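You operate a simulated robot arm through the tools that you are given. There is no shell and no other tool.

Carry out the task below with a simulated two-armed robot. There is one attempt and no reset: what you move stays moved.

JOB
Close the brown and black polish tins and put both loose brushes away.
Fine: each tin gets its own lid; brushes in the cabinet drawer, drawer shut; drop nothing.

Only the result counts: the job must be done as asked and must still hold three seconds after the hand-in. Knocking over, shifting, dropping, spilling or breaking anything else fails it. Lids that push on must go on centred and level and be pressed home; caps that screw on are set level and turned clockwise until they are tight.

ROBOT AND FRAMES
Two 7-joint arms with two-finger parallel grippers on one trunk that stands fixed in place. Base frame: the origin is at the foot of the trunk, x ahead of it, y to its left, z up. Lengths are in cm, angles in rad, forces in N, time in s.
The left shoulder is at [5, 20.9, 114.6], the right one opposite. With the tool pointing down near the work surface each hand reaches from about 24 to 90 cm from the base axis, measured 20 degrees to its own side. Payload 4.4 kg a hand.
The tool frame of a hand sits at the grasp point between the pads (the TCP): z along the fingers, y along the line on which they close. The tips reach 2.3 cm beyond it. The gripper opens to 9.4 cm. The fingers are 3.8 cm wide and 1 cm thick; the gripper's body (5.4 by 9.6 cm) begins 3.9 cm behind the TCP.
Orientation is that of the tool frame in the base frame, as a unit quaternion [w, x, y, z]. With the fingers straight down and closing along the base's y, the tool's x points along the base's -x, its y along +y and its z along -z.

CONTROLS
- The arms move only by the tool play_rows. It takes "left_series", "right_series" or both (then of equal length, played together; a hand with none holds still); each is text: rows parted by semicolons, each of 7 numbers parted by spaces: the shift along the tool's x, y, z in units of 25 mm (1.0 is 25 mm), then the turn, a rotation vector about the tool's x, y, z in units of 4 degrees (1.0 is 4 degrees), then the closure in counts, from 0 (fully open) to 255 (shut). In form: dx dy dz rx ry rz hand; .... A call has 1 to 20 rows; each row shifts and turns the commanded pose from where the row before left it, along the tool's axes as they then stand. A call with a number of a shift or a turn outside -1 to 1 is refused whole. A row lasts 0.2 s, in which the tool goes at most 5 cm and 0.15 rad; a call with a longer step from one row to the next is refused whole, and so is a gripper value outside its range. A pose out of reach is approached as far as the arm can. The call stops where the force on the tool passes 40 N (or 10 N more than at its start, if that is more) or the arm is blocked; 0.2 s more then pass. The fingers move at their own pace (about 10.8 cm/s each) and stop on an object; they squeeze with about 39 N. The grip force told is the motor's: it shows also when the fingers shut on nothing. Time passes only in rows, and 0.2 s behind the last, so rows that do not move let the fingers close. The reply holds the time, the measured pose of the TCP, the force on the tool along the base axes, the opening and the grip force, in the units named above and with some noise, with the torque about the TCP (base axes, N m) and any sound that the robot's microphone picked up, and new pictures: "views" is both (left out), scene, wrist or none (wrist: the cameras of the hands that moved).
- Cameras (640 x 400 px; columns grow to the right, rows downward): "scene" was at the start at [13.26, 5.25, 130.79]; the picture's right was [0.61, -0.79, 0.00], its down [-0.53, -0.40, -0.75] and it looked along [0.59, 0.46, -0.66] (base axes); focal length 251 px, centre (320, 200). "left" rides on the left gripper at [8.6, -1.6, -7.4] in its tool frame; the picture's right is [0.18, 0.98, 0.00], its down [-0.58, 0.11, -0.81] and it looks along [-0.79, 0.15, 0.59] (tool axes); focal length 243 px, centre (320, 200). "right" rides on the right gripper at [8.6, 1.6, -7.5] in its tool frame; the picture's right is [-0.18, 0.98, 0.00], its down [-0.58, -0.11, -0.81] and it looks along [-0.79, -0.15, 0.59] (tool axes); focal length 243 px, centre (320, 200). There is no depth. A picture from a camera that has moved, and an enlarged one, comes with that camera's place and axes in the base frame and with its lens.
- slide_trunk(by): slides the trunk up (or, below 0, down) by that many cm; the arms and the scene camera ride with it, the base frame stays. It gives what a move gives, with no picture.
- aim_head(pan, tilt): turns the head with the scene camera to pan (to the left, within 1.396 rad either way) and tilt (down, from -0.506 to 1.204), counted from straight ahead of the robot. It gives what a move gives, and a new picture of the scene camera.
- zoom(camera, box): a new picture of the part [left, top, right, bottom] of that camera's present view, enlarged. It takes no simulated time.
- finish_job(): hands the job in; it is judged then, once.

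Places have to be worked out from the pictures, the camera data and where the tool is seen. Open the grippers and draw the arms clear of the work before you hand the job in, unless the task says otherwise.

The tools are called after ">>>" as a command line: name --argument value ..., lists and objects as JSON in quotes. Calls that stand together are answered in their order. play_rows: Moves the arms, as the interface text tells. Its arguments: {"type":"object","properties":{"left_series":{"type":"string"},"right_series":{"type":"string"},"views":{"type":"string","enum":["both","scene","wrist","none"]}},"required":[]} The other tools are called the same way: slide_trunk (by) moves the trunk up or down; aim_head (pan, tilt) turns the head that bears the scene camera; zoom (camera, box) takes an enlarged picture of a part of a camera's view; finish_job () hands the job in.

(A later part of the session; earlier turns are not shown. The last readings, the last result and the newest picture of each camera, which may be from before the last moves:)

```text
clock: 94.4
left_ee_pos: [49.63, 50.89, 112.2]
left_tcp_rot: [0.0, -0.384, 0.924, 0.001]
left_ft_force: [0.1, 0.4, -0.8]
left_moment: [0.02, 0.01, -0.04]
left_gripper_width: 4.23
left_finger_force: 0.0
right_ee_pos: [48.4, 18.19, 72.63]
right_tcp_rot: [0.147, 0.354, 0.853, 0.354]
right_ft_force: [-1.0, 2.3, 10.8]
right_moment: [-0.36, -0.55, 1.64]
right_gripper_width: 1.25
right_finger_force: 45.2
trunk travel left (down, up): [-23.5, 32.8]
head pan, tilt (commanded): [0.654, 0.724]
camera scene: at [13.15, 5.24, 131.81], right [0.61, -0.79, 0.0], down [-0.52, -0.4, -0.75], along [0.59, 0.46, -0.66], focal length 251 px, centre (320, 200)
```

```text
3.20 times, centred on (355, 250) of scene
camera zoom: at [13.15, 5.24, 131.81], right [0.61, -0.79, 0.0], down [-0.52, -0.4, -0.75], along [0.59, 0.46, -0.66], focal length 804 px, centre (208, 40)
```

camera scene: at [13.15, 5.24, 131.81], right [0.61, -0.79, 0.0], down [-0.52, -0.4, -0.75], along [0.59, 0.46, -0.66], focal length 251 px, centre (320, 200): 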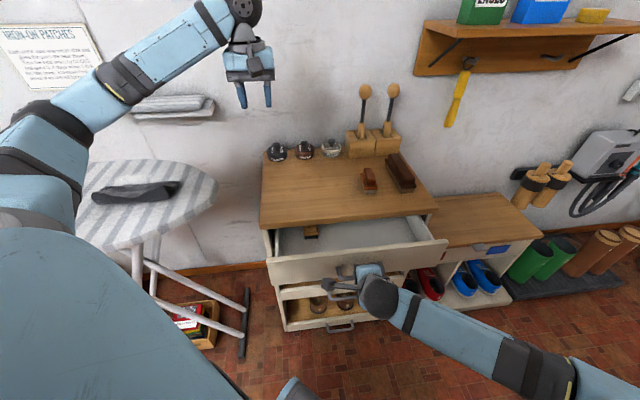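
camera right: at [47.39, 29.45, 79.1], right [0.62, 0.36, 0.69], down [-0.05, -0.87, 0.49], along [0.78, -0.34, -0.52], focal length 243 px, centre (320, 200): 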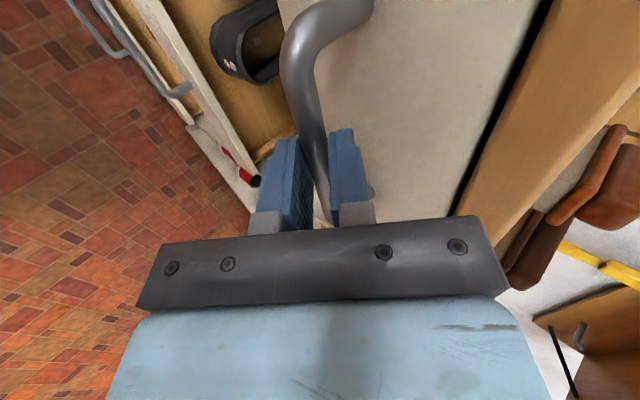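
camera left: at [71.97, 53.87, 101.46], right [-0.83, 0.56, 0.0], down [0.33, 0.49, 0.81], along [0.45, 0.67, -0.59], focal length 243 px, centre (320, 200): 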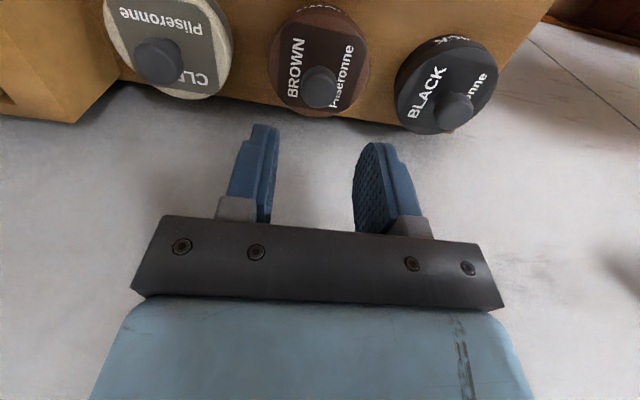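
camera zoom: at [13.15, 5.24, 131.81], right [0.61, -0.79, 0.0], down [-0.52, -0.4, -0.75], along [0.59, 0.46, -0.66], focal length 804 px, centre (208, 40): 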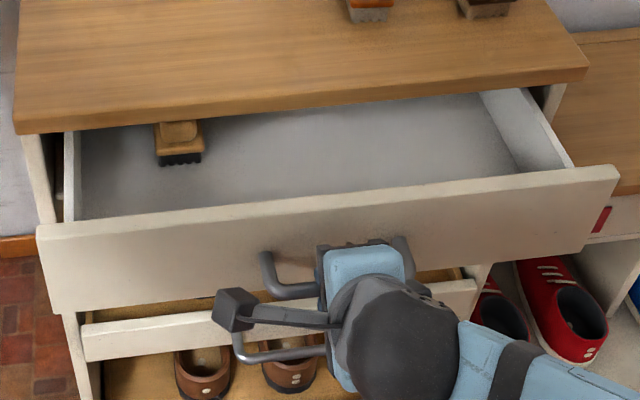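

There's already a brush stored at the left of the drawer, which I'll keep clear of. I'll pull about 9 cm further with a slight upward relief.

>>> play_rows --right_series "0 0.05 -0.05 0 0 0 255;0 -0.2 -0.2 0 0 0 255;0 -0.28 -0.28 0 0 0 255;0 -0.28 -0.28 0 0 0 255;0 -0.28 -0.28 0 0 0 255;0 -0.28 -0.28 0 0 0 255;0 -0.28 -0.28 0 0 0 255;0 -0.28 -0.28 0 0 0 255;0 -0.28 -0.28 0 0 0 255;0 -0.28 -0.28 0 0 0 255;0 -0.15 -0.15 0 0 0 255;0 0 0 0 0 0 255" --views "scene"

>>> zoom --camera "scene" --box '[235, 195, 475, 345]'

```text
clock: 97.0
left_ee_pos: [49.64, 50.93, 112.0]
left_tcp_rot: [-0.001, -0.383, 0.924, 0.0]
left_ft_force: [0.0, 0.4, 1.1]
left_moment: [0.04, -0.03, 0.04]
left_gripper_width: 4.23
left_finger_force: 0.0
right_ee_pos: [45.34, 15.28, 72.62]
right_tcp_rot: [0.146, 0.354, 0.854, 0.351]
right_ft_force: [0.9, -2.5, -15.4]
right_moment: [-1.01, -0.8, 1.12]
right_gripper_width: 1.26
right_finger_force: 45.1
right hand out of reach, approached as far as the arm can: row 6, 7, 8, 9, 10
trunk travel left (down, up): [-23.5, 32.8]
head pan, tilt (commanded): [0.654, 0.724]
camera scene: at [13.36, 5.29, 131.77], right [0.61, -0.79, 0.0], down [-0.53, -0.4, -0.75], along [0.59, 0.46, -0.66], focal length 251 px, centre (320, 200)
```

scene: 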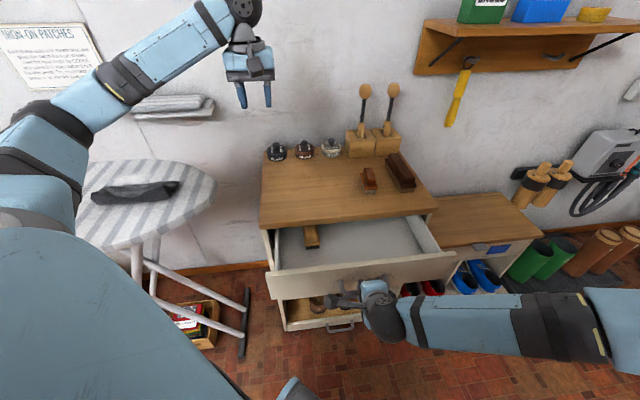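

```text
2.67 times, centred on (355, 270) of scene
camera zoom: at [13.36, 5.29, 131.77], right [0.61, -0.79, 0.0], down [-0.53, -0.4, -0.75], along [0.59, 0.46, -0.66], focal length 670 px, centre (227, 13)
```

zoom: 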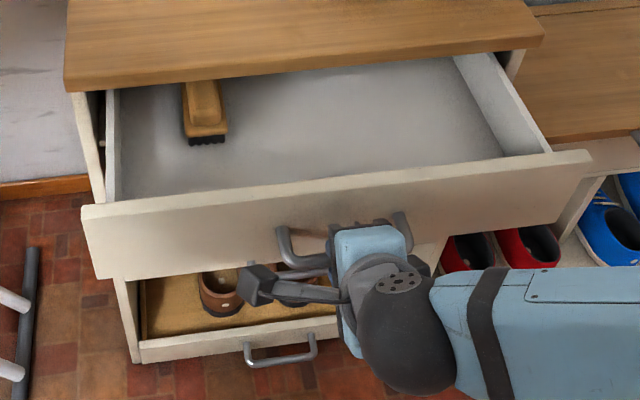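

The drawer is open about 15.5 cm and the right arm is at its limit with the command overrun by about 5 cm. I'll bring the command back to where the hand is so no load builds up.

>>> play_rows --right_series "0 0.25 0.25 0 0 0 255;0 0.25 0.25 0 0 0 255;0 0.25 0.25 0 0 0 255;0 0.25 0.25 0 0 0 255;0 0.2 0.2 0 0 0 255;0 0 0 0 0 0 255" --views "none"

```text
clock: 98.4
left_ee_pos: [49.88, 50.97, 111.87]
left_tcp_rot: [-0.001, -0.384, 0.923, 0.001]
left_ft_force: [-0.5, 0.1, 0.2]
left_moment: [-0.01, -0.03, 0.03]
left_gripper_width: 4.26
left_finger_force: 0.0
right_ee_pos: [48.57, 18.17, 72.66]
right_tcp_rot: [0.145, 0.354, 0.854, 0.352]
right_ft_force: [-5.0, 4.6, -27.8]
right_moment: [-1.17, -0.76, 1.0]
right_gripper_width: 1.29
right_finger_force: 45.4
trunk travel left (down, up): [-23.5, 32.8]
head pan, tilt (commanded): [0.654, 0.724]
```

The command had been clamped, so that move pushed the drawer in 4 cm, and the hand is now loaded downward (28 N). I'll lower the command to relax it and pull out again to the same opening.

>>> play_rows --right_series "0 -0.09 0.09 0 0 0 255;0 -0.09 0.09 0 0 0 255;0 0 0 0 0 0 255" --views "none"

>>> play_rows --right_series "0 -0.2 -0.2 0 0 0 255;0 -0.28 -0.28 0 0 0 255;0 -0.28 -0.28 0 0 0 255;0 -0.28 -0.28 0 0 0 255;0 -0.1 -0.1 0 0 0 255;0 0 0 0 0 0 255" --views "none"

```text
clock: 99.2
left_ee_pos: [49.47, 50.95, 112.28]
left_tcp_rot: [0.0, -0.384, 0.923, 0.001]
left_ft_force: [0.3, -0.1, -0.8]
left_moment: [-0.01, -0.01, 0.05]
left_gripper_width: 4.22
left_finger_force: 0.0
right_ee_pos: [48.47, 18.18, 72.61]
right_tcp_rot: [0.149, 0.353, 0.852, 0.357]
right_ft_force: [2.8, -0.2, 26.8]
right_moment: [0.11, -0.33, 1.94]
right_gripper_width: 1.25
right_finger_force: 45.3
trunk travel left (down, up): [-23.5, 32.8]
head pan, tilt (commanded): [0.654, 0.724]
```

```text
clock: 99.6
left_ee_pos: [49.5, 50.95, 112.02]
left_tcp_rot: [0.0, -0.384, 0.924, 0.001]
left_ft_force: [0.0, 0.0, -0.1]
left_moment: [-0.02, -0.01, -0.01]
left_gripper_width: 4.22
left_finger_force: 0.1
right_ee_pos: [48.17, 18.01, 72.62]
right_tcp_rot: [0.149, 0.352, 0.852, 0.358]
right_ft_force: [-0.5, -1.1, 17.2]
right_moment: [-0.32, -0.71, 0.75]
right_gripper_width: 1.26
right_finger_force: 44.7
trunk travel left (down, up): [-23.5, 32.8]
head pan, tilt (commanded): [0.654, 0.724]
stopped in row 2 (right hand): the force on the tool passed its limit at 42 N (the readings are from after the stop); the commanded pose is now the measured one
```

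The stiffness is higher than I assumed, so I overcorrected. I'll relieve about 0.2 cm upward and recheck the load.

>>> play_rows --right_series "0 0.04 -0.04 0 0 0 255;0 0 0 0 0 0 255;0 0 0 0 0 0 255" --views "none"

```text
clock: 100.4
left_ee_pos: [49.51, 50.95, 112.05]
left_tcp_rot: [0.001, -0.384, 0.924, 0.001]
left_ft_force: [-1.1, 0.3, -0.3]
left_moment: [0.02, -0.01, -0.01]
left_gripper_width: 4.23
left_finger_force: 0.2
right_ee_pos: [48.19, 17.76, 72.57]
right_tcp_rot: [0.148, 0.352, 0.853, 0.356]
right_ft_force: [-1.3, 3.1, 7.4]
right_moment: [-0.86, -1.08, 0.88]
right_gripper_width: 1.26
right_finger_force: 44.8
trunk travel left (down, up): [-23.5, 32.8]
head pan, tilt (commanded): [0.654, 0.724]
```

The load is down to 7 N. I'll pull the remaining 4 cm gently.

>>> play_rows --right_series "0 -0.1 -0.1 0 0 0 255;0 -0.2 -0.2 0 0 0 255;0 -0.25 -0.25 0 0 0 255;0 -0.25 -0.25 0 0 0 255;0 -0.2 -0.2 0 0 0 255;0 -0.1 -0.1 0 0 0 255;0 0 0 0 0 0 255" --views "scene"

```text
clock: 102.0
left_ee_pos: [49.57, 50.86, 112.03]
left_tcp_rot: [0.0, -0.383, 0.924, 0.001]
left_ft_force: [-0.3, 0.0, 0.2]
left_moment: [-0.01, 0.0, -0.05]
left_gripper_width: 4.25
left_finger_force: 0.0
right_ee_pos: [46.11, 15.75, 72.67]
right_tcp_rot: [0.147, 0.353, 0.853, 0.355]
right_ft_force: [-4.8, 2.7, 9.6]
right_moment: [-0.62, -0.79, 1.21]
right_gripper_width: 1.26
right_finger_force: 45.6
right hand out of reach, approached as far as the arm can: row 5, 6
trunk travel left (down, up): [-23.5, 32.8]
head pan, tilt (commanded): [0.654, 0.724]
camera scene: at [13.14, 5.26, 131.81], right [0.61, -0.79, 0.0], down [-0.52, -0.4, -0.75], along [0.59, 0.46, -0.66], focal length 251 px, centre (320, 200)
```

scene: 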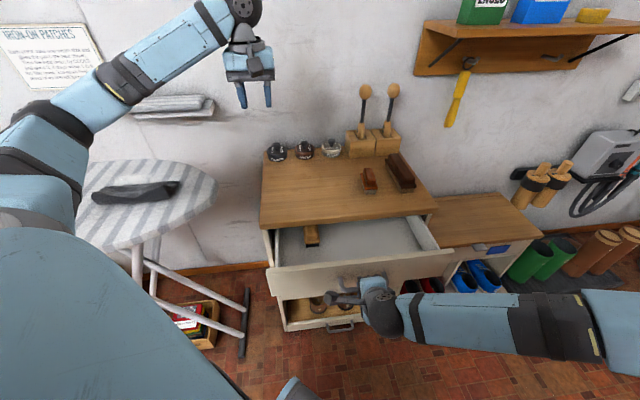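

The arm limits at about 14.7 cm of opening. I'll release the handle and back off, since I need the trunk free for the left arm; the drawer can be widened and later closed by pushing.

>>> play_rows --right_series "0 0 0 0 0 0 180;0 0 0 0 0 0 180;0 0 -0.2 0 0 0 180;0 0 -0.4 0 0 0 180;0 0 -0.6 0 0 0 180;0 0 -0.6 0 0 0 180;0 0 -0.6 0 0 0 180;0 0.4 -0.6 0 0 0 180;0 0.6 -0.6 0 0 0 180;0 0.6 -0.6 0 0 0 180;0 0.6 -0.6 0 0 0 180;0 0.6 -0.6 0 0 0 180;0 0 0 0 0 0 180" --views "both"

```text
clock: 104.8
left_ee_pos: [49.73, 51.06, 112.16]
left_tcp_rot: [-0.001, -0.384, 0.924, 0.0]
left_ft_force: [0.9, 0.6, -0.2]
left_moment: [-0.02, 0.01, -0.02]
left_gripper_width: 4.24
left_finger_force: 0.1
right_ee_pos: [42.92, 12.53, 87.23]
right_tcp_rot: [0.149, 0.354, 0.853, 0.355]
right_ft_force: [0.8, 0.8, 0.5]
right_moment: [0.02, 0.02, 0.0]
right_gripper_width: 2.79
right_finger_force: 0.0
trunk travel left (down, up): [-23.5, 32.8]
head pan, tilt (commanded): [0.654, 0.724]
camera scene: at [13.27, 5.26, 131.78], right [0.61, -0.79, 0.0], down [-0.53, -0.4, -0.75], along [0.59, 0.46, -0.66], focal length 251 px, centre (320, 200)
camera right: at [33.85, 15.63, 93.59], right [0.62, 0.36, 0.7], down [-0.05, -0.87, 0.49], along [0.78, -0.34, -0.52], focal length 243 px, centre (320, 200)
```

scene: 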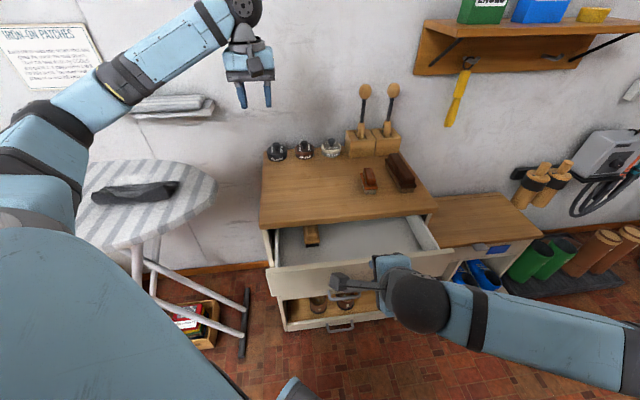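
right: 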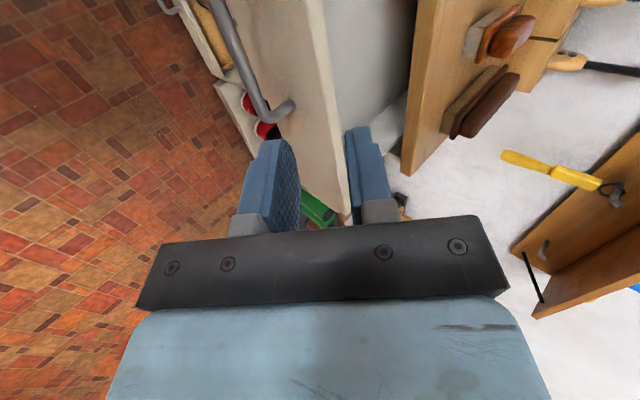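

The handle is released and the drawer stays open. I'll bring the right hand upright and closed so I can hook behind the drawer front and widen the opening for the long brush.

>>> play_rows --right_series "0 0 0 0.9375 0 0 255;0 0 0 0.9375 0 0 255;0 0 0 0.9375 0 0 255;0 0 0 0.9375 0 0 255;0 0 0 0.9375 0 0 255;0 0 0 0.9375 0 0 255;0 0 0 0.9375 0 0 255;0 0 0 0.9375 0 0 255;0 0 0 0.9375 0 0 255;0 0 0 0.9375 0 0 255;0 0 0 0.9375 0 0 255;0 0 0 0.9375 0 0 255;0 0 0 0 0 0 255;0 0 0 0 0 0 255" --views "both"

>>> zoom --camera "right" --box '[200, 0, 640, 220]'

>>> zoom --camera "scene" --box '[250, 200, 470, 320]'

```text
clock: 107.8
left_ee_pos: [49.66, 50.83, 112.03]
left_tcp_rot: [-0.001, -0.383, 0.924, 0.001]
left_ft_force: [-0.3, -0.5, -0.4]
left_moment: [0.01, -0.02, -0.02]
left_gripper_width: 4.24
left_finger_force: 0.1
right_ee_pos: [42.83, 12.57, 87.1]
right_tcp_rot: [0.001, 0.383, 0.924, 0.002]
right_ft_force: [0.1, 0.5, -0.8]
right_moment: [0.02, 0.0, -0.02]
right_gripper_width: 0.0
right_finger_force: 38.9
trunk travel left (down, up): [-23.5, 32.8]
head pan, tilt (commanded): [0.654, 0.724]
camera scene: at [13.26, 5.26, 131.79], right [0.61, -0.79, 0.0], down [-0.53, -0.4, -0.75], along [0.59, 0.46, -0.66], focal length 251 px, centre (320, 200)
camera right: at [37.84, 19.75, 94.52], right [0.83, 0.56, 0.01], down [0.33, -0.49, 0.81], along [0.46, -0.66, -0.59], focal length 243 px, centre (320, 200)
```

scene: 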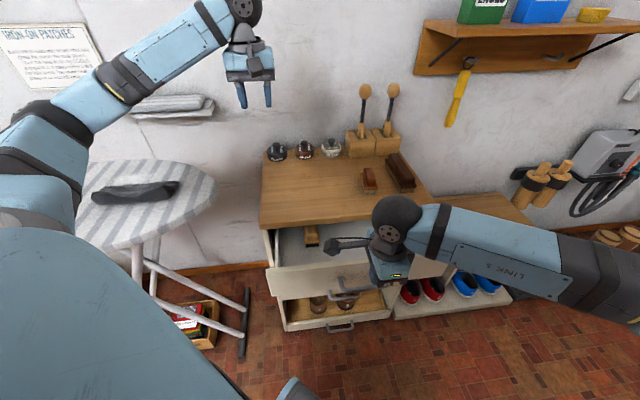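
right: 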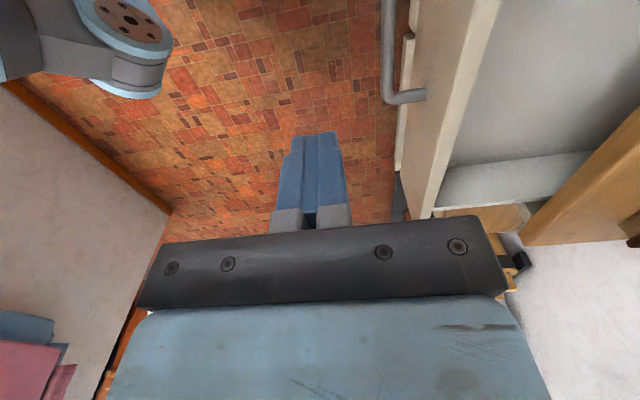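

```text
1.45 times, centred on (420, 110) of right
camera zoom: at [37.84, 19.75, 94.52], right [0.83, 0.56, 0.01], down [0.33, -0.49, 0.81], along [0.46, -0.66, -0.59], focal length 353 px, centre (174, 331)
```

zoom: 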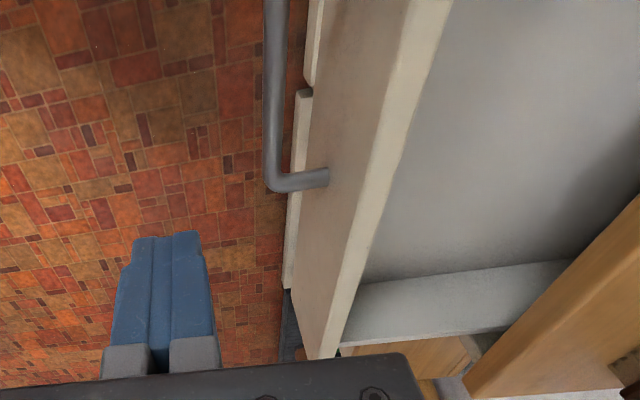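

```text
2.91 times, centred on (360, 260) of scene
camera zoom: at [13.26, 5.26, 131.79], right [0.61, -0.79, 0.0], down [-0.53, -0.4, -0.75], along [0.59, 0.46, -0.66], focal length 730 px, centre (204, 26)
```

zoom: 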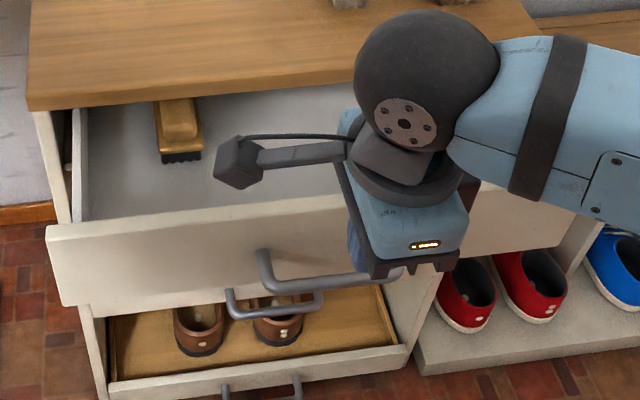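

The drawer front spans u≈48.1–49.5 with its top near z≈78.5. I'll put the closed fingers down inside behind it (v≈21.4, empty floor) and then pull.

>>> play_rows --right_series "0 0.5 0 0 0 0 255;0 0.9 0 0 0 0 255;0 1 0 0 0 0 255;0 1 0 0 0 0 255;0 0.9 0 0 0 0 255;0 0.6 0 0 0 0 255;0 0.35 0.2 0 0 0 255;0 0 0.6 0 0 0 255;0 0 0.8 0 0 0 255;0 0 0.9 0 0 0 255;0 0 0.8 0 0 0 255;0 0 0.6 0 0 0 255;0 0 0.4 0 0 0 255;0 0 0 0 0 0 255" --views "both"

```text
clock: 110.8
left_ee_pos: [49.62, 50.8, 112.06]
left_tcp_rot: [0.0, -0.383, 0.924, 0.0]
left_ft_force: [0.0, 0.1, -0.9]
left_moment: [-0.01, 0.04, -0.02]
left_gripper_width: 4.26
left_finger_force: 0.0
right_ee_pos: [52.31, 21.8, 76.39]
right_tcp_rot: [0.002, 0.383, 0.924, 0.002]
right_ft_force: [1.0, -1.1, 0.4]
right_moment: [0.0, 0.0, 0.0]
right_gripper_width: 0.0
right_finger_force: 39.0
trunk travel left (down, up): [-23.5, 32.8]
head pan, tilt (commanded): [0.654, 0.724]
camera scene: at [13.25, 5.25, 131.79], right [0.61, -0.79, 0.0], down [-0.53, -0.4, -0.75], along [0.59, 0.46, -0.66], focal length 251 px, centre (320, 200)
camera right: at [47.23, 29.02, 83.83], right [0.83, 0.56, 0.01], down [0.33, -0.49, 0.81], along [0.46, -0.66, -0.59], focal length 243 px, centre (320, 200)
```

scene: 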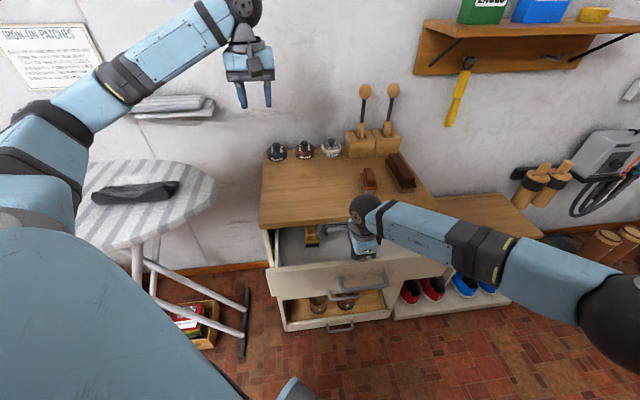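
right: 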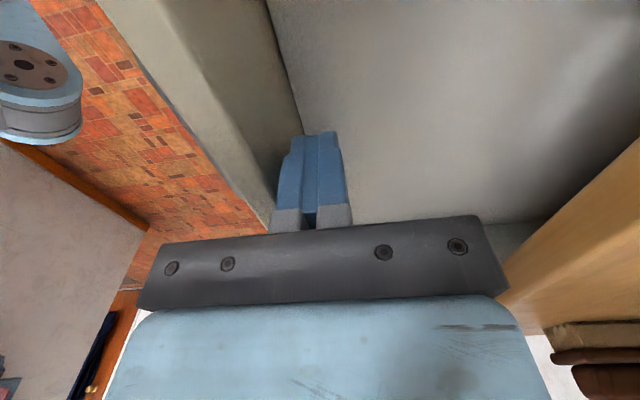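

The fingers are inside the drawer just behind its front. I'll pull toward −u about 10 cm.

>>> play_rows --right_series "0 -0.2 0 0 0 0 255;0 -0.3 0 0 0 0 255;0 -0.35 0 0 0 0 255;0 -0.4 0 0 0 0 255;0 -0.4 0 0 0 0 255;0 -0.4 0 0 0 0 255;0 -0.4 0 0 0 0 255;0 -0.4 0 0 0 0 255;0 -0.4 0 0 0 0 255;0 -0.4 0 0 0 0 255;0 -0.3 0 0 0 0 255;0 -0.1 0 0 0 0 255;0 0 0 0 0 0 255" --views "both"

```text
clock: 113.6
left_ee_pos: [49.59, 50.98, 112.07]
left_tcp_rot: [0.0, -0.384, 0.923, 0.001]
left_ft_force: [-0.4, 0.8, -0.1]
left_moment: [-0.02, -0.01, 0.01]
left_gripper_width: 4.23
left_finger_force: 0.1
right_ee_pos: [45.04, 14.54, 76.22]
right_tcp_rot: [0.002, 0.383, 0.924, 0.002]
right_ft_force: [1.0, 0.9, 0.4]
right_moment: [-0.02, 0.03, 0.01]
right_gripper_width: 0.0
right_finger_force: 38.9
trunk travel left (down, up): [-23.5, 32.8]
head pan, tilt (commanded): [0.654, 0.724]
camera scene: at [13.27, 5.26, 131.79], right [0.61, -0.79, 0.0], down [-0.53, -0.4, -0.75], along [0.59, 0.46, -0.66], focal length 251 px, centre (320, 200)
camera right: at [40.04, 21.83, 83.78], right [0.83, 0.56, 0.01], down [0.33, -0.49, 0.81], along [0.46, -0.66, -0.59], focal length 243 px, centre (320, 200)
```

scene: 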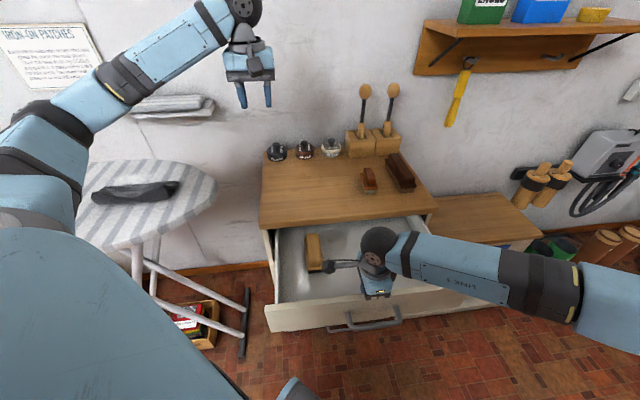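
right: 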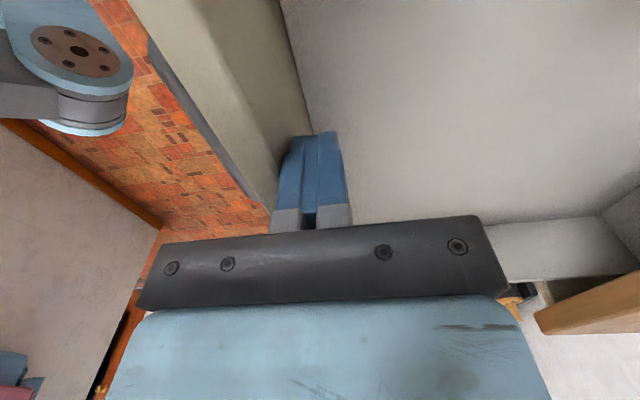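

The drawer is now open about 23 cm, with roughly 21 cm of clear floor. I'll lift the right hand out and park it to the right, out of the way.

>>> play_rows --right_series "0 0.1 -0.5 0 0 0 255;0 0 -0.8 0 0 0 255;0 0 -0.9 0 0 0 255;0 0 -0.9 0 0 0 255;0 0 -0.9 0 0 0 255;0 0 -0.9 0 0 0 255;0 0 -0.9 0 0 0 255;0 0 -0.9 0 0 0 255;-0.5 -0.5 -0.9 0 0 0 255;-0.7 -0.9 -0.8 0 0 0 255;-0.7 -0.9 -0.5 0 0 0 255;-0.7 -0.9 0 0 0 0 255;-0.7 -0.9 0 0 0 0 255;-0.7 -0.9 0 0 0 0 255;-0.7 -0.9 0 0 0 0 255;-0.7 -0.9 0 0 0 0 255;-0.7 -0.9 0 0 0 0 255;-0.7 -0.9 0 0 0 0 255;0 0 0 0 0 0 255" --views "scene"

```text
clock: 117.6
left_ee_pos: [49.74, 50.91, 112.09]
left_tcp_rot: [0.0, -0.383, 0.924, 0.0]
left_ft_force: [0.1, -0.3, -0.2]
left_moment: [0.01, 0.03, 0.0]
left_gripper_width: 4.24
left_finger_force: 0.1
right_ee_pos: [42.04, -12.56, 98.56]
right_tcp_rot: [0.002, 0.383, 0.924, 0.002]
right_ft_force: [0.0, 0.8, -0.7]
right_moment: [-0.04, 0.04, 0.01]
right_gripper_width: 0.02
right_finger_force: 39.5
trunk travel left (down, up): [-23.5, 32.8]
head pan, tilt (commanded): [0.654, 0.724]
camera scene: at [13.28, 5.31, 131.78], right [0.61, -0.79, 0.0], down [-0.53, -0.4, -0.75], along [0.59, 0.46, -0.66], focal length 251 px, centre (320, 200)
```

scene: 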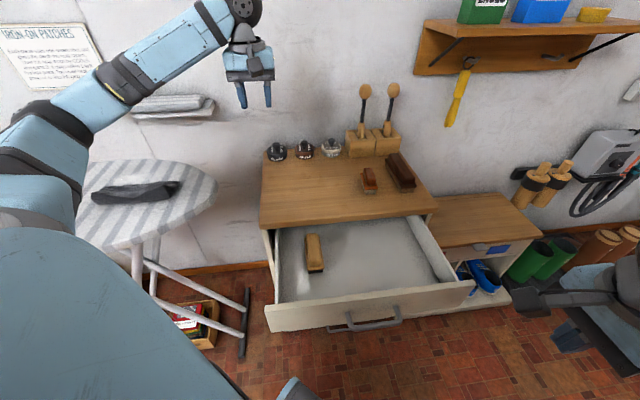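

The right arm is clear. I'll zoom in on the brushes and the drawer interior to plan the left-hand pick.

>>> zoom --camera "scene" --box '[350, 140, 430, 205]'

>>> zoom --camera "scene" --box '[255, 205, 485, 335]'

```text
6.15 times, centred on (390, 172) of scene
camera zoom: at [13.28, 5.31, 131.78], right [0.61, -0.79, 0.0], down [-0.53, -0.4, -0.75], along [0.59, 0.46, -0.66], focal length 1545 px, centre (-111, 369)
```

zoom: 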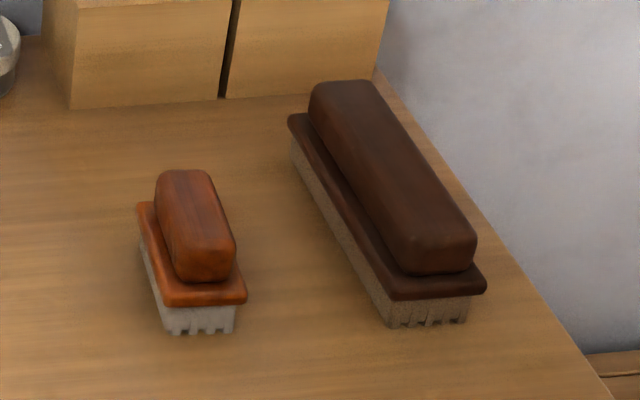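

```text
2.78 times, centred on (370, 270) of scene
camera zoom: at [13.28, 5.31, 131.78], right [0.61, -0.79, 0.0], down [-0.53, -0.4, -0.75], along [0.59, 0.46, -0.66], focal length 699 px, centre (181, 5)
```

zoom: 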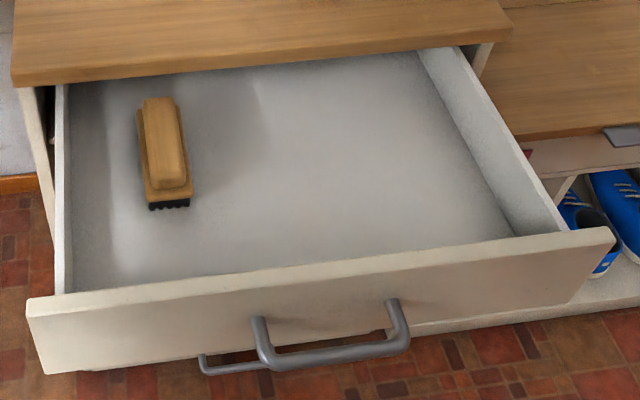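

The stored brush sits at the left, leaving the right side of the drawer free. The small brush is at about u≈76.4, v≈30.3, lying roughly along u, so I'll move the left hand above it.

>>> play_rows --left_series "-0.05 -0.4 0 0 0 0 65;-0.1 -0.7 0 0 0 0 65;-0.14 -0.85 0 0 0 0 65;-0.14 -0.85 0.2 0 0 0 65;-0.14 -0.85 0.3 0 0 0 65;-0.14 -0.85 0.4 0 0 0 65;-0.14 -0.85 0.5 0 0 0 65;-0.14 -0.85 0.6 0 0 0 65;-0.14 -0.85 0.6 0 0 0 65;-0.14 -0.85 0.6 0 0 0 65;-0.14 -0.85 0.6 0 0 0 65;-0.14 -0.85 0.6 0 0 0 65;-0.14 -0.85 0.6 0 0 0 65;-0.14 -0.85 0.6 0 0 0 65;-0.14 -0.7 0.5 0 0 0 65;-0.14 -0.44 0.3 0 0 0 65;0 0 0 0 0 0 65;0 0 0 0 0 0 65" --views "both"

>>> zoom --camera "left" --box '[180, 0, 460, 175]'

```text
clock: 121.4
left_ee_pos: [75.26, 32.7, 95.89]
left_tcp_rot: [0.0, -0.384, 0.923, 0.0]
left_ft_force: [-0.4, 0.1, -0.8]
left_moment: [0.02, 0.01, 0.02]
left_gripper_width: 7.0
left_finger_force: 0.0
right_ee_pos: [42.09, -12.62, 98.47]
right_tcp_rot: [0.002, 0.383, 0.924, 0.002]
right_ft_force: [0.1, 0.3, 0.6]
right_moment: [0.01, 0.02, -0.02]
right_gripper_width: 0.0
right_finger_force: 38.9
trunk travel left (down, up): [-23.5, 32.8]
head pan, tilt (commanded): [0.654, 0.724]
camera scene: at [13.27, 5.25, 131.78], right [0.61, -0.79, 0.0], down [-0.53, -0.4, -0.75], along [0.59, 0.46, -0.66], focal length 251 px, centre (320, 200)
camera left: at [70.37, 25.3, 103.27], right [-0.83, 0.56, 0.0], down [0.33, 0.49, 0.81], along [0.45, 0.67, -0.59], focal length 243 px, centre (320, 200)
```

scene: 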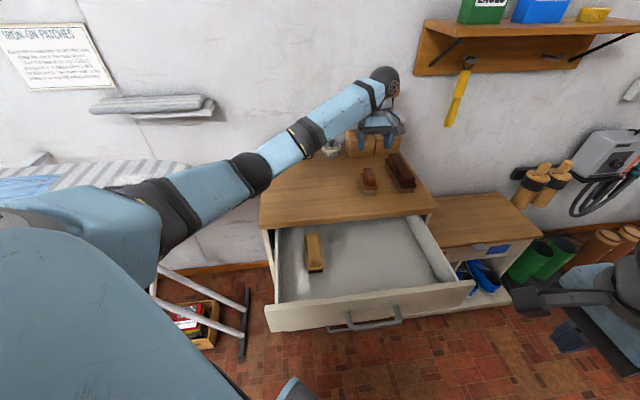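
left: 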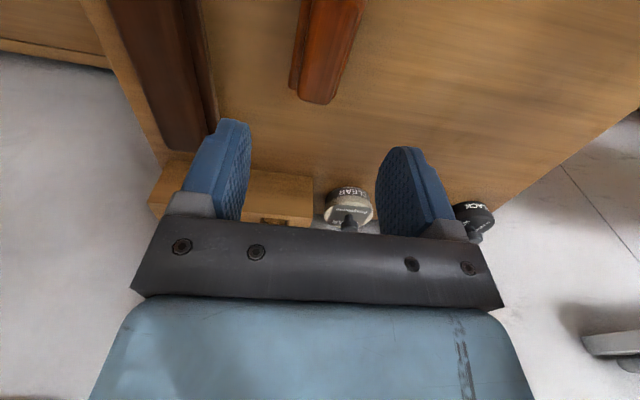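

```text
2.29 times, centred on (320, 88) of left
camera zoom: at [70.37, 25.3, 103.27], right [-0.83, 0.56, 0.0], down [0.33, 0.49, 0.81], along [0.45, 0.67, -0.59], focal length 555 px, centre (320, 457)
```

zoom: 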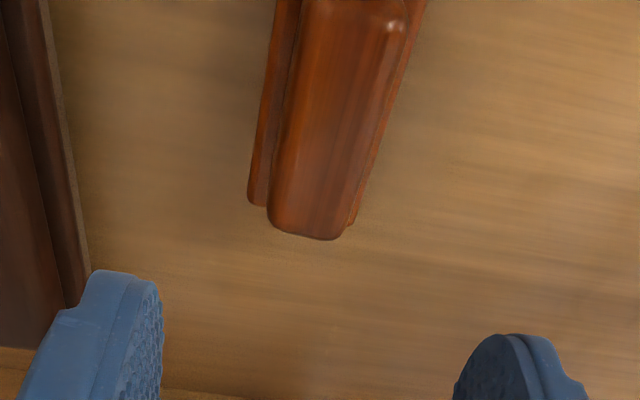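

The small brush lies along u, centred near u≈76.1, v≈30.05, just 0.2 cm off the hand's centreline. I'll descend to z≈84.6 so the pads straddle its upper block.

>>> play_rows --left_series "0 0.08 0.4 0 0 0 65;0 0 0.7 0 0 0 65;0 0 0.8 0 0 0 65;0 0 0.8 0 0 0 65;0 0 0.7 0 0 0 65;0 0 0.5 0 0 0 65;0 0 0.3 0 0 0 65;0 0 0.28 0 0 0 65;0 0 0 0 0 0 65;0 0 0 0 0 0 65" --views "wrist"

>>> zoom --camera "left" --box '[180, 30, 460, 205]'

>>> zoom --camera "scene" --box '[340, 120, 430, 205]'

```text
clock: 123.6
left_ee_pos: [75.17, 32.88, 84.81]
left_tcp_rot: [-0.001, -0.383, 0.924, 0.001]
left_ft_force: [-0.1, 0.3, -0.2]
left_moment: [0.01, 0.0, 0.02]
left_gripper_width: 7.0
left_finger_force: 0.0
right_ee_pos: [42.09, -12.62, 98.47]
right_tcp_rot: [0.001, 0.383, 0.924, 0.002]
right_ft_force: [-0.4, 0.3, -0.2]
right_moment: [0.0, -0.01, -0.02]
right_gripper_width: 0.0
right_finger_force: 38.4
trunk travel left (down, up): [-23.5, 32.8]
head pan, tilt (commanded): [0.654, 0.724]
camera left: at [70.24, 25.5, 92.11], right [-0.83, 0.56, 0.0], down [0.33, 0.49, 0.81], along [0.45, 0.67, -0.59], focal length 243 px, centre (320, 200)
```

left: 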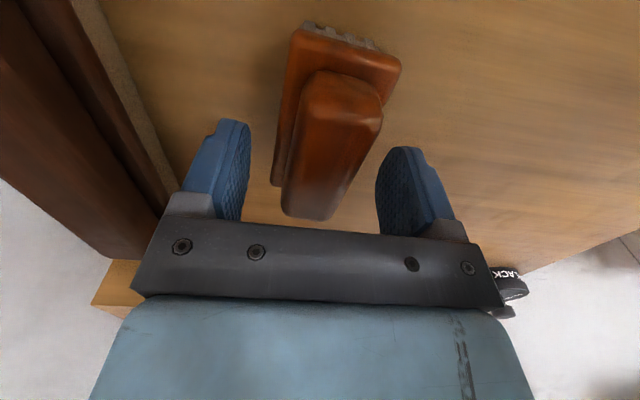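

```text
2.29 times, centred on (320, 118) of left
camera zoom: at [70.24, 25.5, 92.11], right [-0.83, 0.56, 0.0], down [0.33, 0.49, 0.81], along [0.45, 0.67, -0.59], focal length 555 px, centre (320, 389)
```

zoom: 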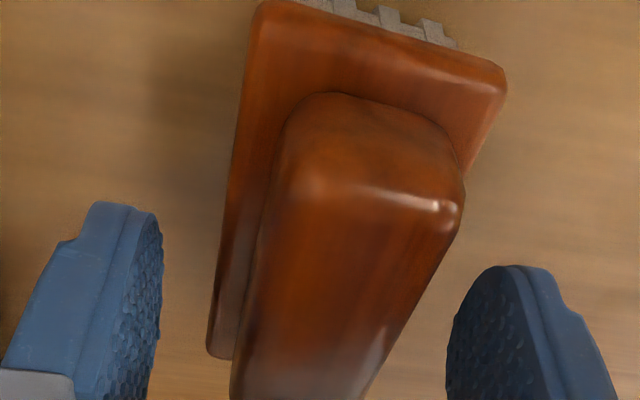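

```text
4.71 times, centred on (385, 162) of scene
camera zoom: at [13.27, 5.25, 131.79], right [0.61, -0.79, 0.0], down [-0.53, -0.4, -0.75], along [0.59, 0.46, -0.66], focal length 1182 px, centre (14, 376)
```

zoom: 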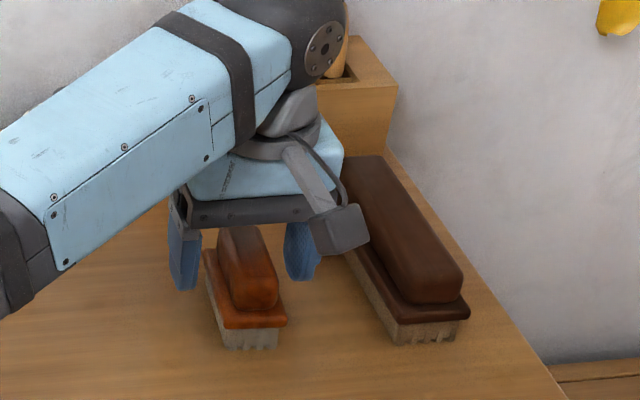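

The block is centred between the pads with the tips just above the base plate. I'll close the gripper.

>>> play_rows --left_series "0 0 0 0 0 0 255;0 0 0 0 0 0 255;0 0 0 0 0 0 255;0 0 0 0 0 0 255;0 0 0 0 0 0 255;0 0 0 0 0 0 255" --views "wrist"

```text
clock: 125.0
left_ee_pos: [75.27, 32.93, 84.82]
left_tcp_rot: [-0.001, -0.383, 0.924, 0.001]
left_ft_force: [0.8, -0.5, 1.2]
left_moment: [-0.09, 0.08, 0.04]
left_gripper_width: 4.29
left_finger_force: 38.6
right_ee_pos: [42.0, -12.57, 98.51]
right_tcp_rot: [0.003, 0.383, 0.924, 0.002]
right_ft_force: [0.2, 0.3, -0.1]
right_moment: [-0.02, -0.03, 0.01]
right_gripper_width: 0.01
right_finger_force: 38.6
trunk travel left (down, up): [-23.5, 32.8]
head pan, tilt (commanded): [0.654, 0.724]
camera left: at [70.23, 25.49, 92.14], right [-0.83, 0.56, 0.0], down [0.33, 0.49, 0.81], along [0.45, 0.67, -0.59], focal length 243 px, centre (320, 200)
```

left: 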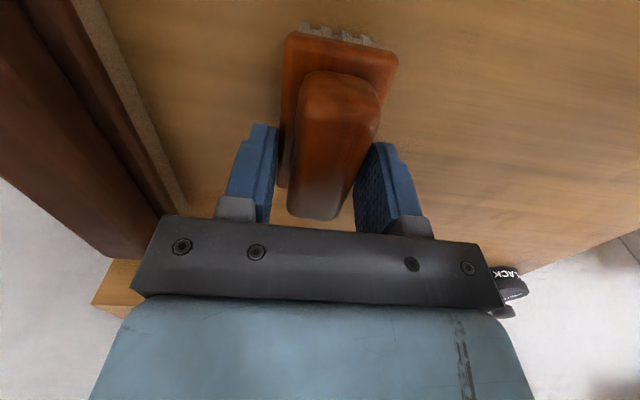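

The width reads 4.29 cm, so the tips caught only the edge of the base plate. I'll reopen, lower 0.9 cm, and regrip the base plate properly.

>>> play_rows --left_series "0 0 0 0 0 0 80;0 0 0 0 0 0 80;0 0 0 0 0 0 80;0 0 0.12 0 0 0 80;0 0 0.14 0 0 0 80;0 0 0.1 0 0 0 80;0 0 0 0 0 0 80;0 0 0 0 0 0 255;0 0 0 0 0 0 255;0 0 0 0 0 0 255;0 0 0 0 0 0 255;0 0 0 0 0 0 255" --views "wrist"

>>> zoom --camera "scene" --box '[340, 120, 430, 205]'

```text
clock: 127.6
left_ee_pos: [75.17, 32.8, 83.88]
left_tcp_rot: [-0.001, -0.383, 0.924, 0.001]
left_ft_force: [0.1, -0.1, 0.6]
left_moment: [0.01, -0.01, 0.0]
left_gripper_width: 4.29
left_finger_force: 38.9
right_ee_pos: [41.98, -12.64, 98.52]
right_tcp_rot: [0.002, 0.384, 0.923, 0.001]
right_ft_force: [0.4, 0.0, 0.0]
right_moment: [0.02, 0.02, -0.02]
right_gripper_width: 0.01
right_finger_force: 39.3
trunk travel left (down, up): [-23.5, 32.8]
head pan, tilt (commanded): [0.654, 0.724]
camera left: at [70.29, 25.45, 91.25], right [-0.83, 0.56, 0.0], down [0.33, 0.49, 0.81], along [0.45, 0.67, -0.59], focal length 243 px, centre (320, 200)
```

left: 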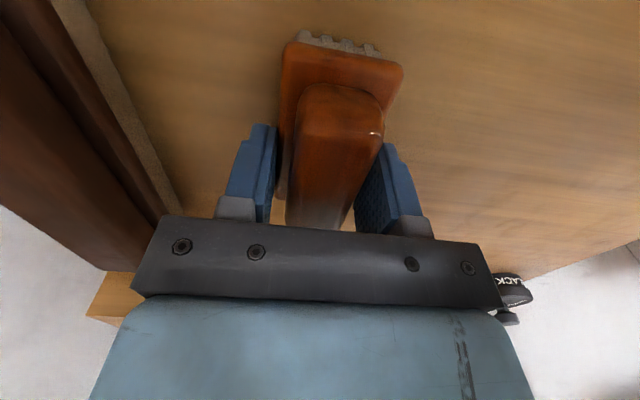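

```text
4.71 times, centred on (385, 162) of scene
camera zoom: at [13.27, 5.26, 131.79], right [0.61, -0.79, 0.0], down [-0.53, -0.4, -0.75], along [0.59, 0.46, -0.66], focal length 1182 px, centre (14, 376)
```

zoom: 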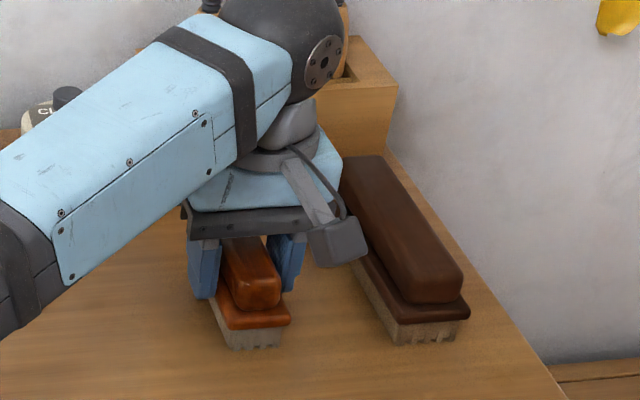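

A solid grip on the base plate at 4.29 cm. I'll lift 10 cm and check, then raise the trunk before working above the drawer.

>>> play_rows --left_series "0 0 -0.15 0 0 0 255;0 0 -0.3 0 0 0 255;0 0 -0.5 0 0 0 255;0 0 -0.7 0 0 0 255;0 0 -0.8 0 0 0 255;0 0 -0.8 0 0 0 255;0 0 -0.6 0 0 0 255;0 0 -0.3 0 0 0 255;0 0 0 0 0 0 255" --views "both"

>>> slide_trunk --by 18

```text
clock: 129.6
left_ee_pos: [75.15, 32.89, 94.3]
left_tcp_rot: [0.0, -0.384, 0.923, 0.001]
left_ft_force: [0.2, 0.5, -2.0]
left_moment: [0.01, -0.02, 0.01]
left_gripper_width: 4.31
left_finger_force: 39.1
right_ee_pos: [41.99, -12.58, 98.56]
right_tcp_rot: [0.001, 0.384, 0.923, 0.002]
right_ft_force: [0.7, 0.9, -0.2]
right_moment: [0.01, 0.01, 0.01]
right_gripper_width: 0.0
right_finger_force: 39.5
trunk travel left (down, up): [-23.5, 32.8]
head pan, tilt (commanded): [0.654, 0.724]
camera scene: at [13.28, 5.27, 131.78], right [0.61, -0.79, 0.0], down [-0.53, -0.4, -0.75], along [0.59, 0.46, -0.66], focal length 251 px, centre (320, 200)
camera left: at [70.29, 25.45, 101.59], right [-0.83, 0.56, 0.0], down [0.33, 0.49, 0.81], along [0.45, 0.67, -0.59], focal length 243 px, centre (320, 200)
```

scene: 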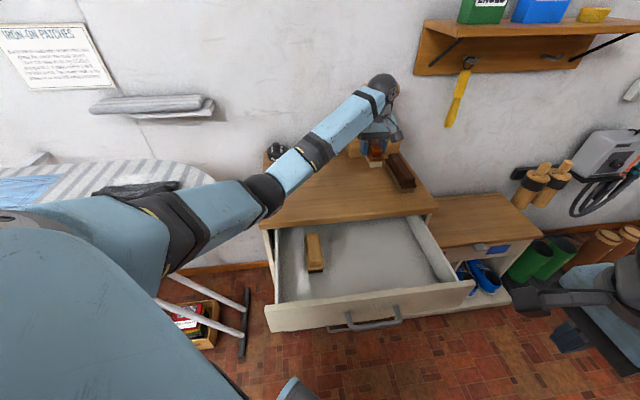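
left: 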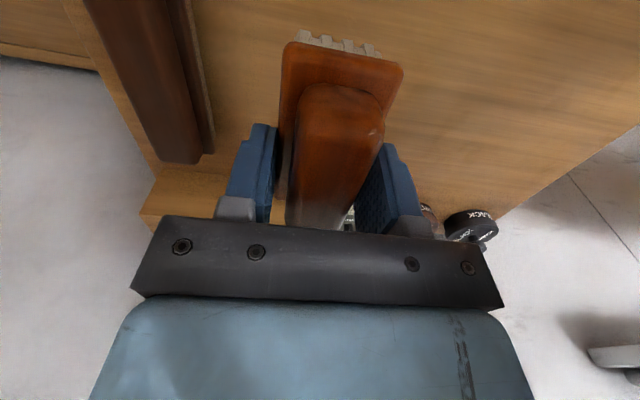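

```text
clock: 131.6
left_ee_pos: [75.24, 32.75, 112.15]
left_tcp_rot: [0.0, -0.383, 0.924, 0.001]
left_ft_force: [0.5, -0.3, -2.1]
left_moment: [0.01, 0.0, 0.02]
left_gripper_width: 4.32
left_finger_force: 39.3
right_ee_pos: [42.05, -12.63, 116.56]
right_tcp_rot: [0.0, 0.385, 0.923, 0.002]
right_ft_force: [0.3, -1.3, 0.4]
right_moment: [0.02, 0.03, 0.02]
right_gripper_width: 0.0
right_finger_force: 39.4
trunk travel left (down, up): [-41.5, 14.8]
head pan, tilt (commanded): [0.654, 0.724]
```

The brush is held firmly. I'll carry it over the open drawer toward u≈51.5, v≈22, staying well above the cabinet edge.

>>> play_rows --left_series "0.4 0.1 0.2 0 0 0 255;0.7 0.2 0.3 0 0 0 255;0.9 0.3 0.4 0 0 0 255;0.95 0.3 0.5 0 0 0 255;0.95 0.3 0.6 0 0 0 255;0.95 0.3 0.6 0 0 0 255;0.95 0.3 0.6 0 0 0 255;0.95 0.3 0.6 0 0 0 255;0.95 0.3 0.6 0 0 0 255;0.9 0.3 0.6 0 0 0 255;0.7 0.3 0.6 0 0 0 255;0.4 0.15 0.6 0 0 0 255;0.26 0.07 0.4 0 0 0 255;0 0 0 0 0 0 255;0 0 0 0 0 0 255" --views "both"

```text
clock: 134.8
left_ee_pos: [51.7, 20.8, 95.84]
left_tcp_rot: [0.0, -0.383, 0.924, 0.001]
left_ft_force: [-0.8, 1.1, -0.9]
left_moment: [0.03, -0.01, 0.01]
left_gripper_width: 4.33
left_finger_force: 38.9
right_ee_pos: [41.92, -12.64, 116.45]
right_tcp_rot: [0.001, 0.383, 0.924, 0.001]
right_ft_force: [-0.3, 0.2, 0.3]
right_moment: [0.01, 0.04, -0.05]
right_gripper_width: 0.01
right_finger_force: 39.2
trunk travel left (down, up): [-41.5, 14.8]
head pan, tilt (commanded): [0.654, 0.724]
camera scene: at [13.27, 5.26, 149.79], right [0.61, -0.79, 0.0], down [-0.53, -0.4, -0.75], along [0.59, 0.46, -0.66], focal length 251 px, centre (320, 200)
camera left: at [46.78, 13.45, 103.12], right [-0.83, 0.56, 0.0], down [0.33, 0.49, 0.81], along [0.45, 0.67, -0.59], focal length 243 px, centre (320, 200)
```

scene: 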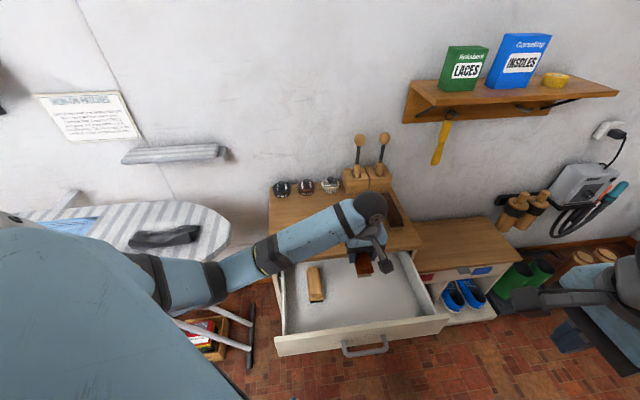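
left: 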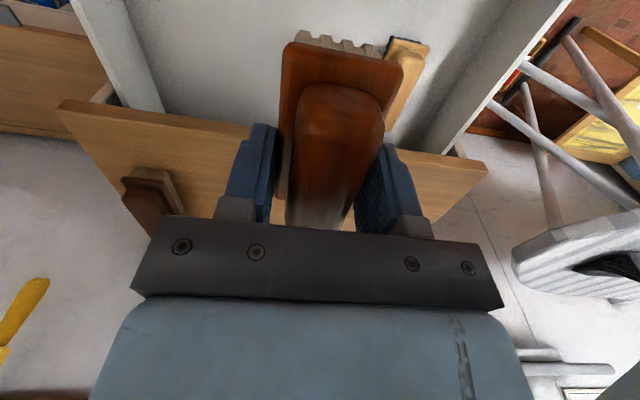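

Brush is over clear drawer floor. To keep the wrist camera clear of the drawer front, I'll shift 2 cm inward and descend most of the way.

>>> play_rows --left_series "-0.3 0 0.4 0 0 0 255;-0.4 0 0.7 0 0 0 255;-0.1 0 0.8 0 0 0 255;0 0 0.9 0 0 0 255;0 0 0.9 0 0 0 255;0 0 0.9 0 0 0 255;0 0 0.9 0 0 0 255;0 0 0.8 0 0 0 255;0 0 0.7 0 0 0 255;0 0 0.5 0 0 0 255;0 0 0.3 0 0 0 255;0 0 0 0 0 0 255" --views "both"

>>> zoom --camera "scene" --box '[260, 180, 460, 360]'

```text
clock: 137.4
left_ee_pos: [53.36, 22.43, 76.32]
left_tcp_rot: [-0.001, -0.383, 0.924, 0.002]
left_ft_force: [0.8, 0.1, -1.2]
left_moment: [0.0, -0.01, -0.01]
left_gripper_width: 4.33
left_finger_force: 39.4
right_ee_pos: [41.96, -12.61, 116.35]
right_tcp_rot: [0.002, 0.384, 0.923, 0.002]
right_ft_force: [1.1, -0.6, 0.1]
right_moment: [0.01, -0.01, -0.02]
right_gripper_width: 0.0
right_finger_force: 39.1
trunk travel left (down, up): [-41.5, 14.8]
head pan, tilt (commanded): [0.654, 0.724]
camera scene: at [13.27, 5.26, 149.79], right [0.61, -0.79, 0.0], down [-0.53, -0.4, -0.75], along [0.59, 0.46, -0.66], focal length 251 px, centre (320, 200)
camera left: at [48.47, 14.99, 83.61], right [-0.83, 0.56, 0.0], down [0.33, 0.49, 0.81], along [0.45, 0.67, -0.59], focal length 243 px, centre (320, 200)
```

scene: 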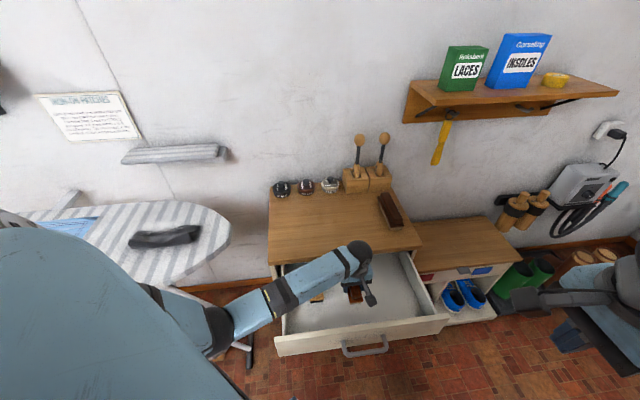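
left: 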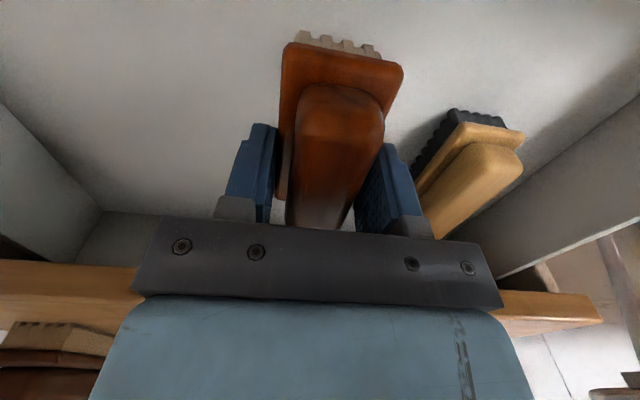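

```text
2.22 times, centred on (360, 270) of scene
camera zoom: at [13.27, 5.26, 149.79], right [0.61, -0.79, 0.0], down [-0.53, -0.4, -0.75], along [0.59, 0.46, -0.66], focal length 558 px, centre (231, 44)
```

zoom: 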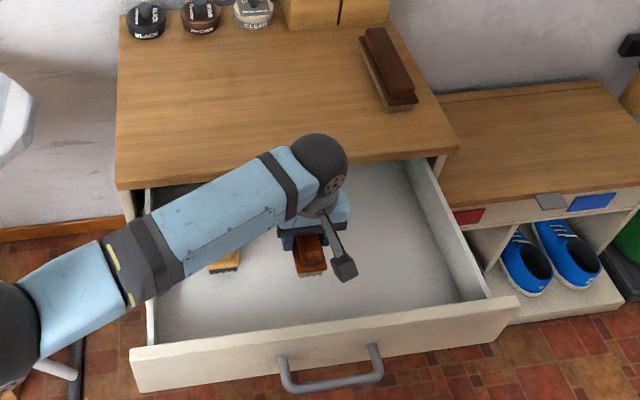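

Everything is clear. I'll lower toward the drawer floor, slowing near contact.

>>> play_rows --left_series "0 0 0.3 0 0 0 255;0 0 0.3 0 0 0 255;0 0 0.25 0 0 0 255;0 0 0.15 0 0 0 255;0 0 0.1 0 0 0 255;0 0 0 0 0 0 255" --views "wrist"

>>> zoom --camera "scene" --box '[320, 225, 400, 305]'

```text
clock: 138.8
left_ee_pos: [53.24, 22.25, 73.62]
left_tcp_rot: [0.0, -0.384, 0.923, 0.001]
left_ft_force: [0.4, -0.5, -1.0]
left_moment: [0.01, 0.0, 0.03]
left_gripper_width: 4.31
left_finger_force: 39.6
right_ee_pos: [42.05, -12.59, 116.51]
right_tcp_rot: [0.002, 0.383, 0.924, 0.002]
right_ft_force: [-0.7, -0.3, 0.0]
right_moment: [0.0, 0.02, 0.01]
right_gripper_width: 0.01
right_finger_force: 38.9
trunk travel left (down, up): [-41.5, 14.8]
head pan, tilt (commanded): [0.654, 0.724]
camera left: at [48.37, 14.97, 80.88], right [-0.83, 0.56, 0.0], down [0.33, 0.49, 0.81], along [0.45, 0.67, -0.59], focal length 243 px, centre (320, 200)
```

left: 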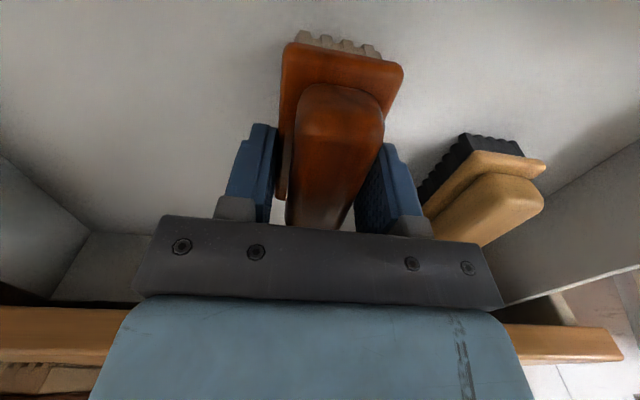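

```text
5.00 times, centred on (360, 265) of scene
camera zoom: at [13.27, 5.26, 149.79], right [0.61, -0.79, 0.0], down [-0.53, -0.4, -0.75], along [0.59, 0.46, -0.66], focal length 1256 px, centre (120, -125)
```

zoom: 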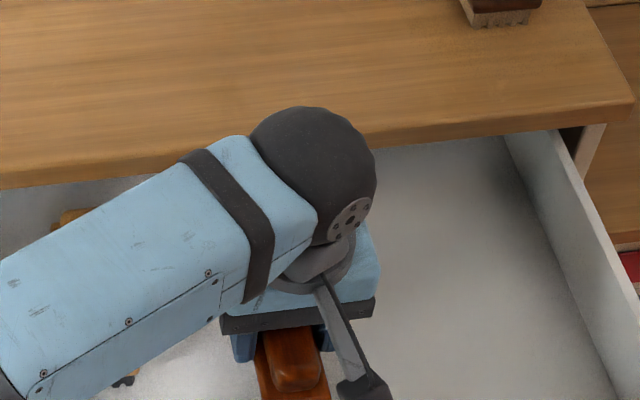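

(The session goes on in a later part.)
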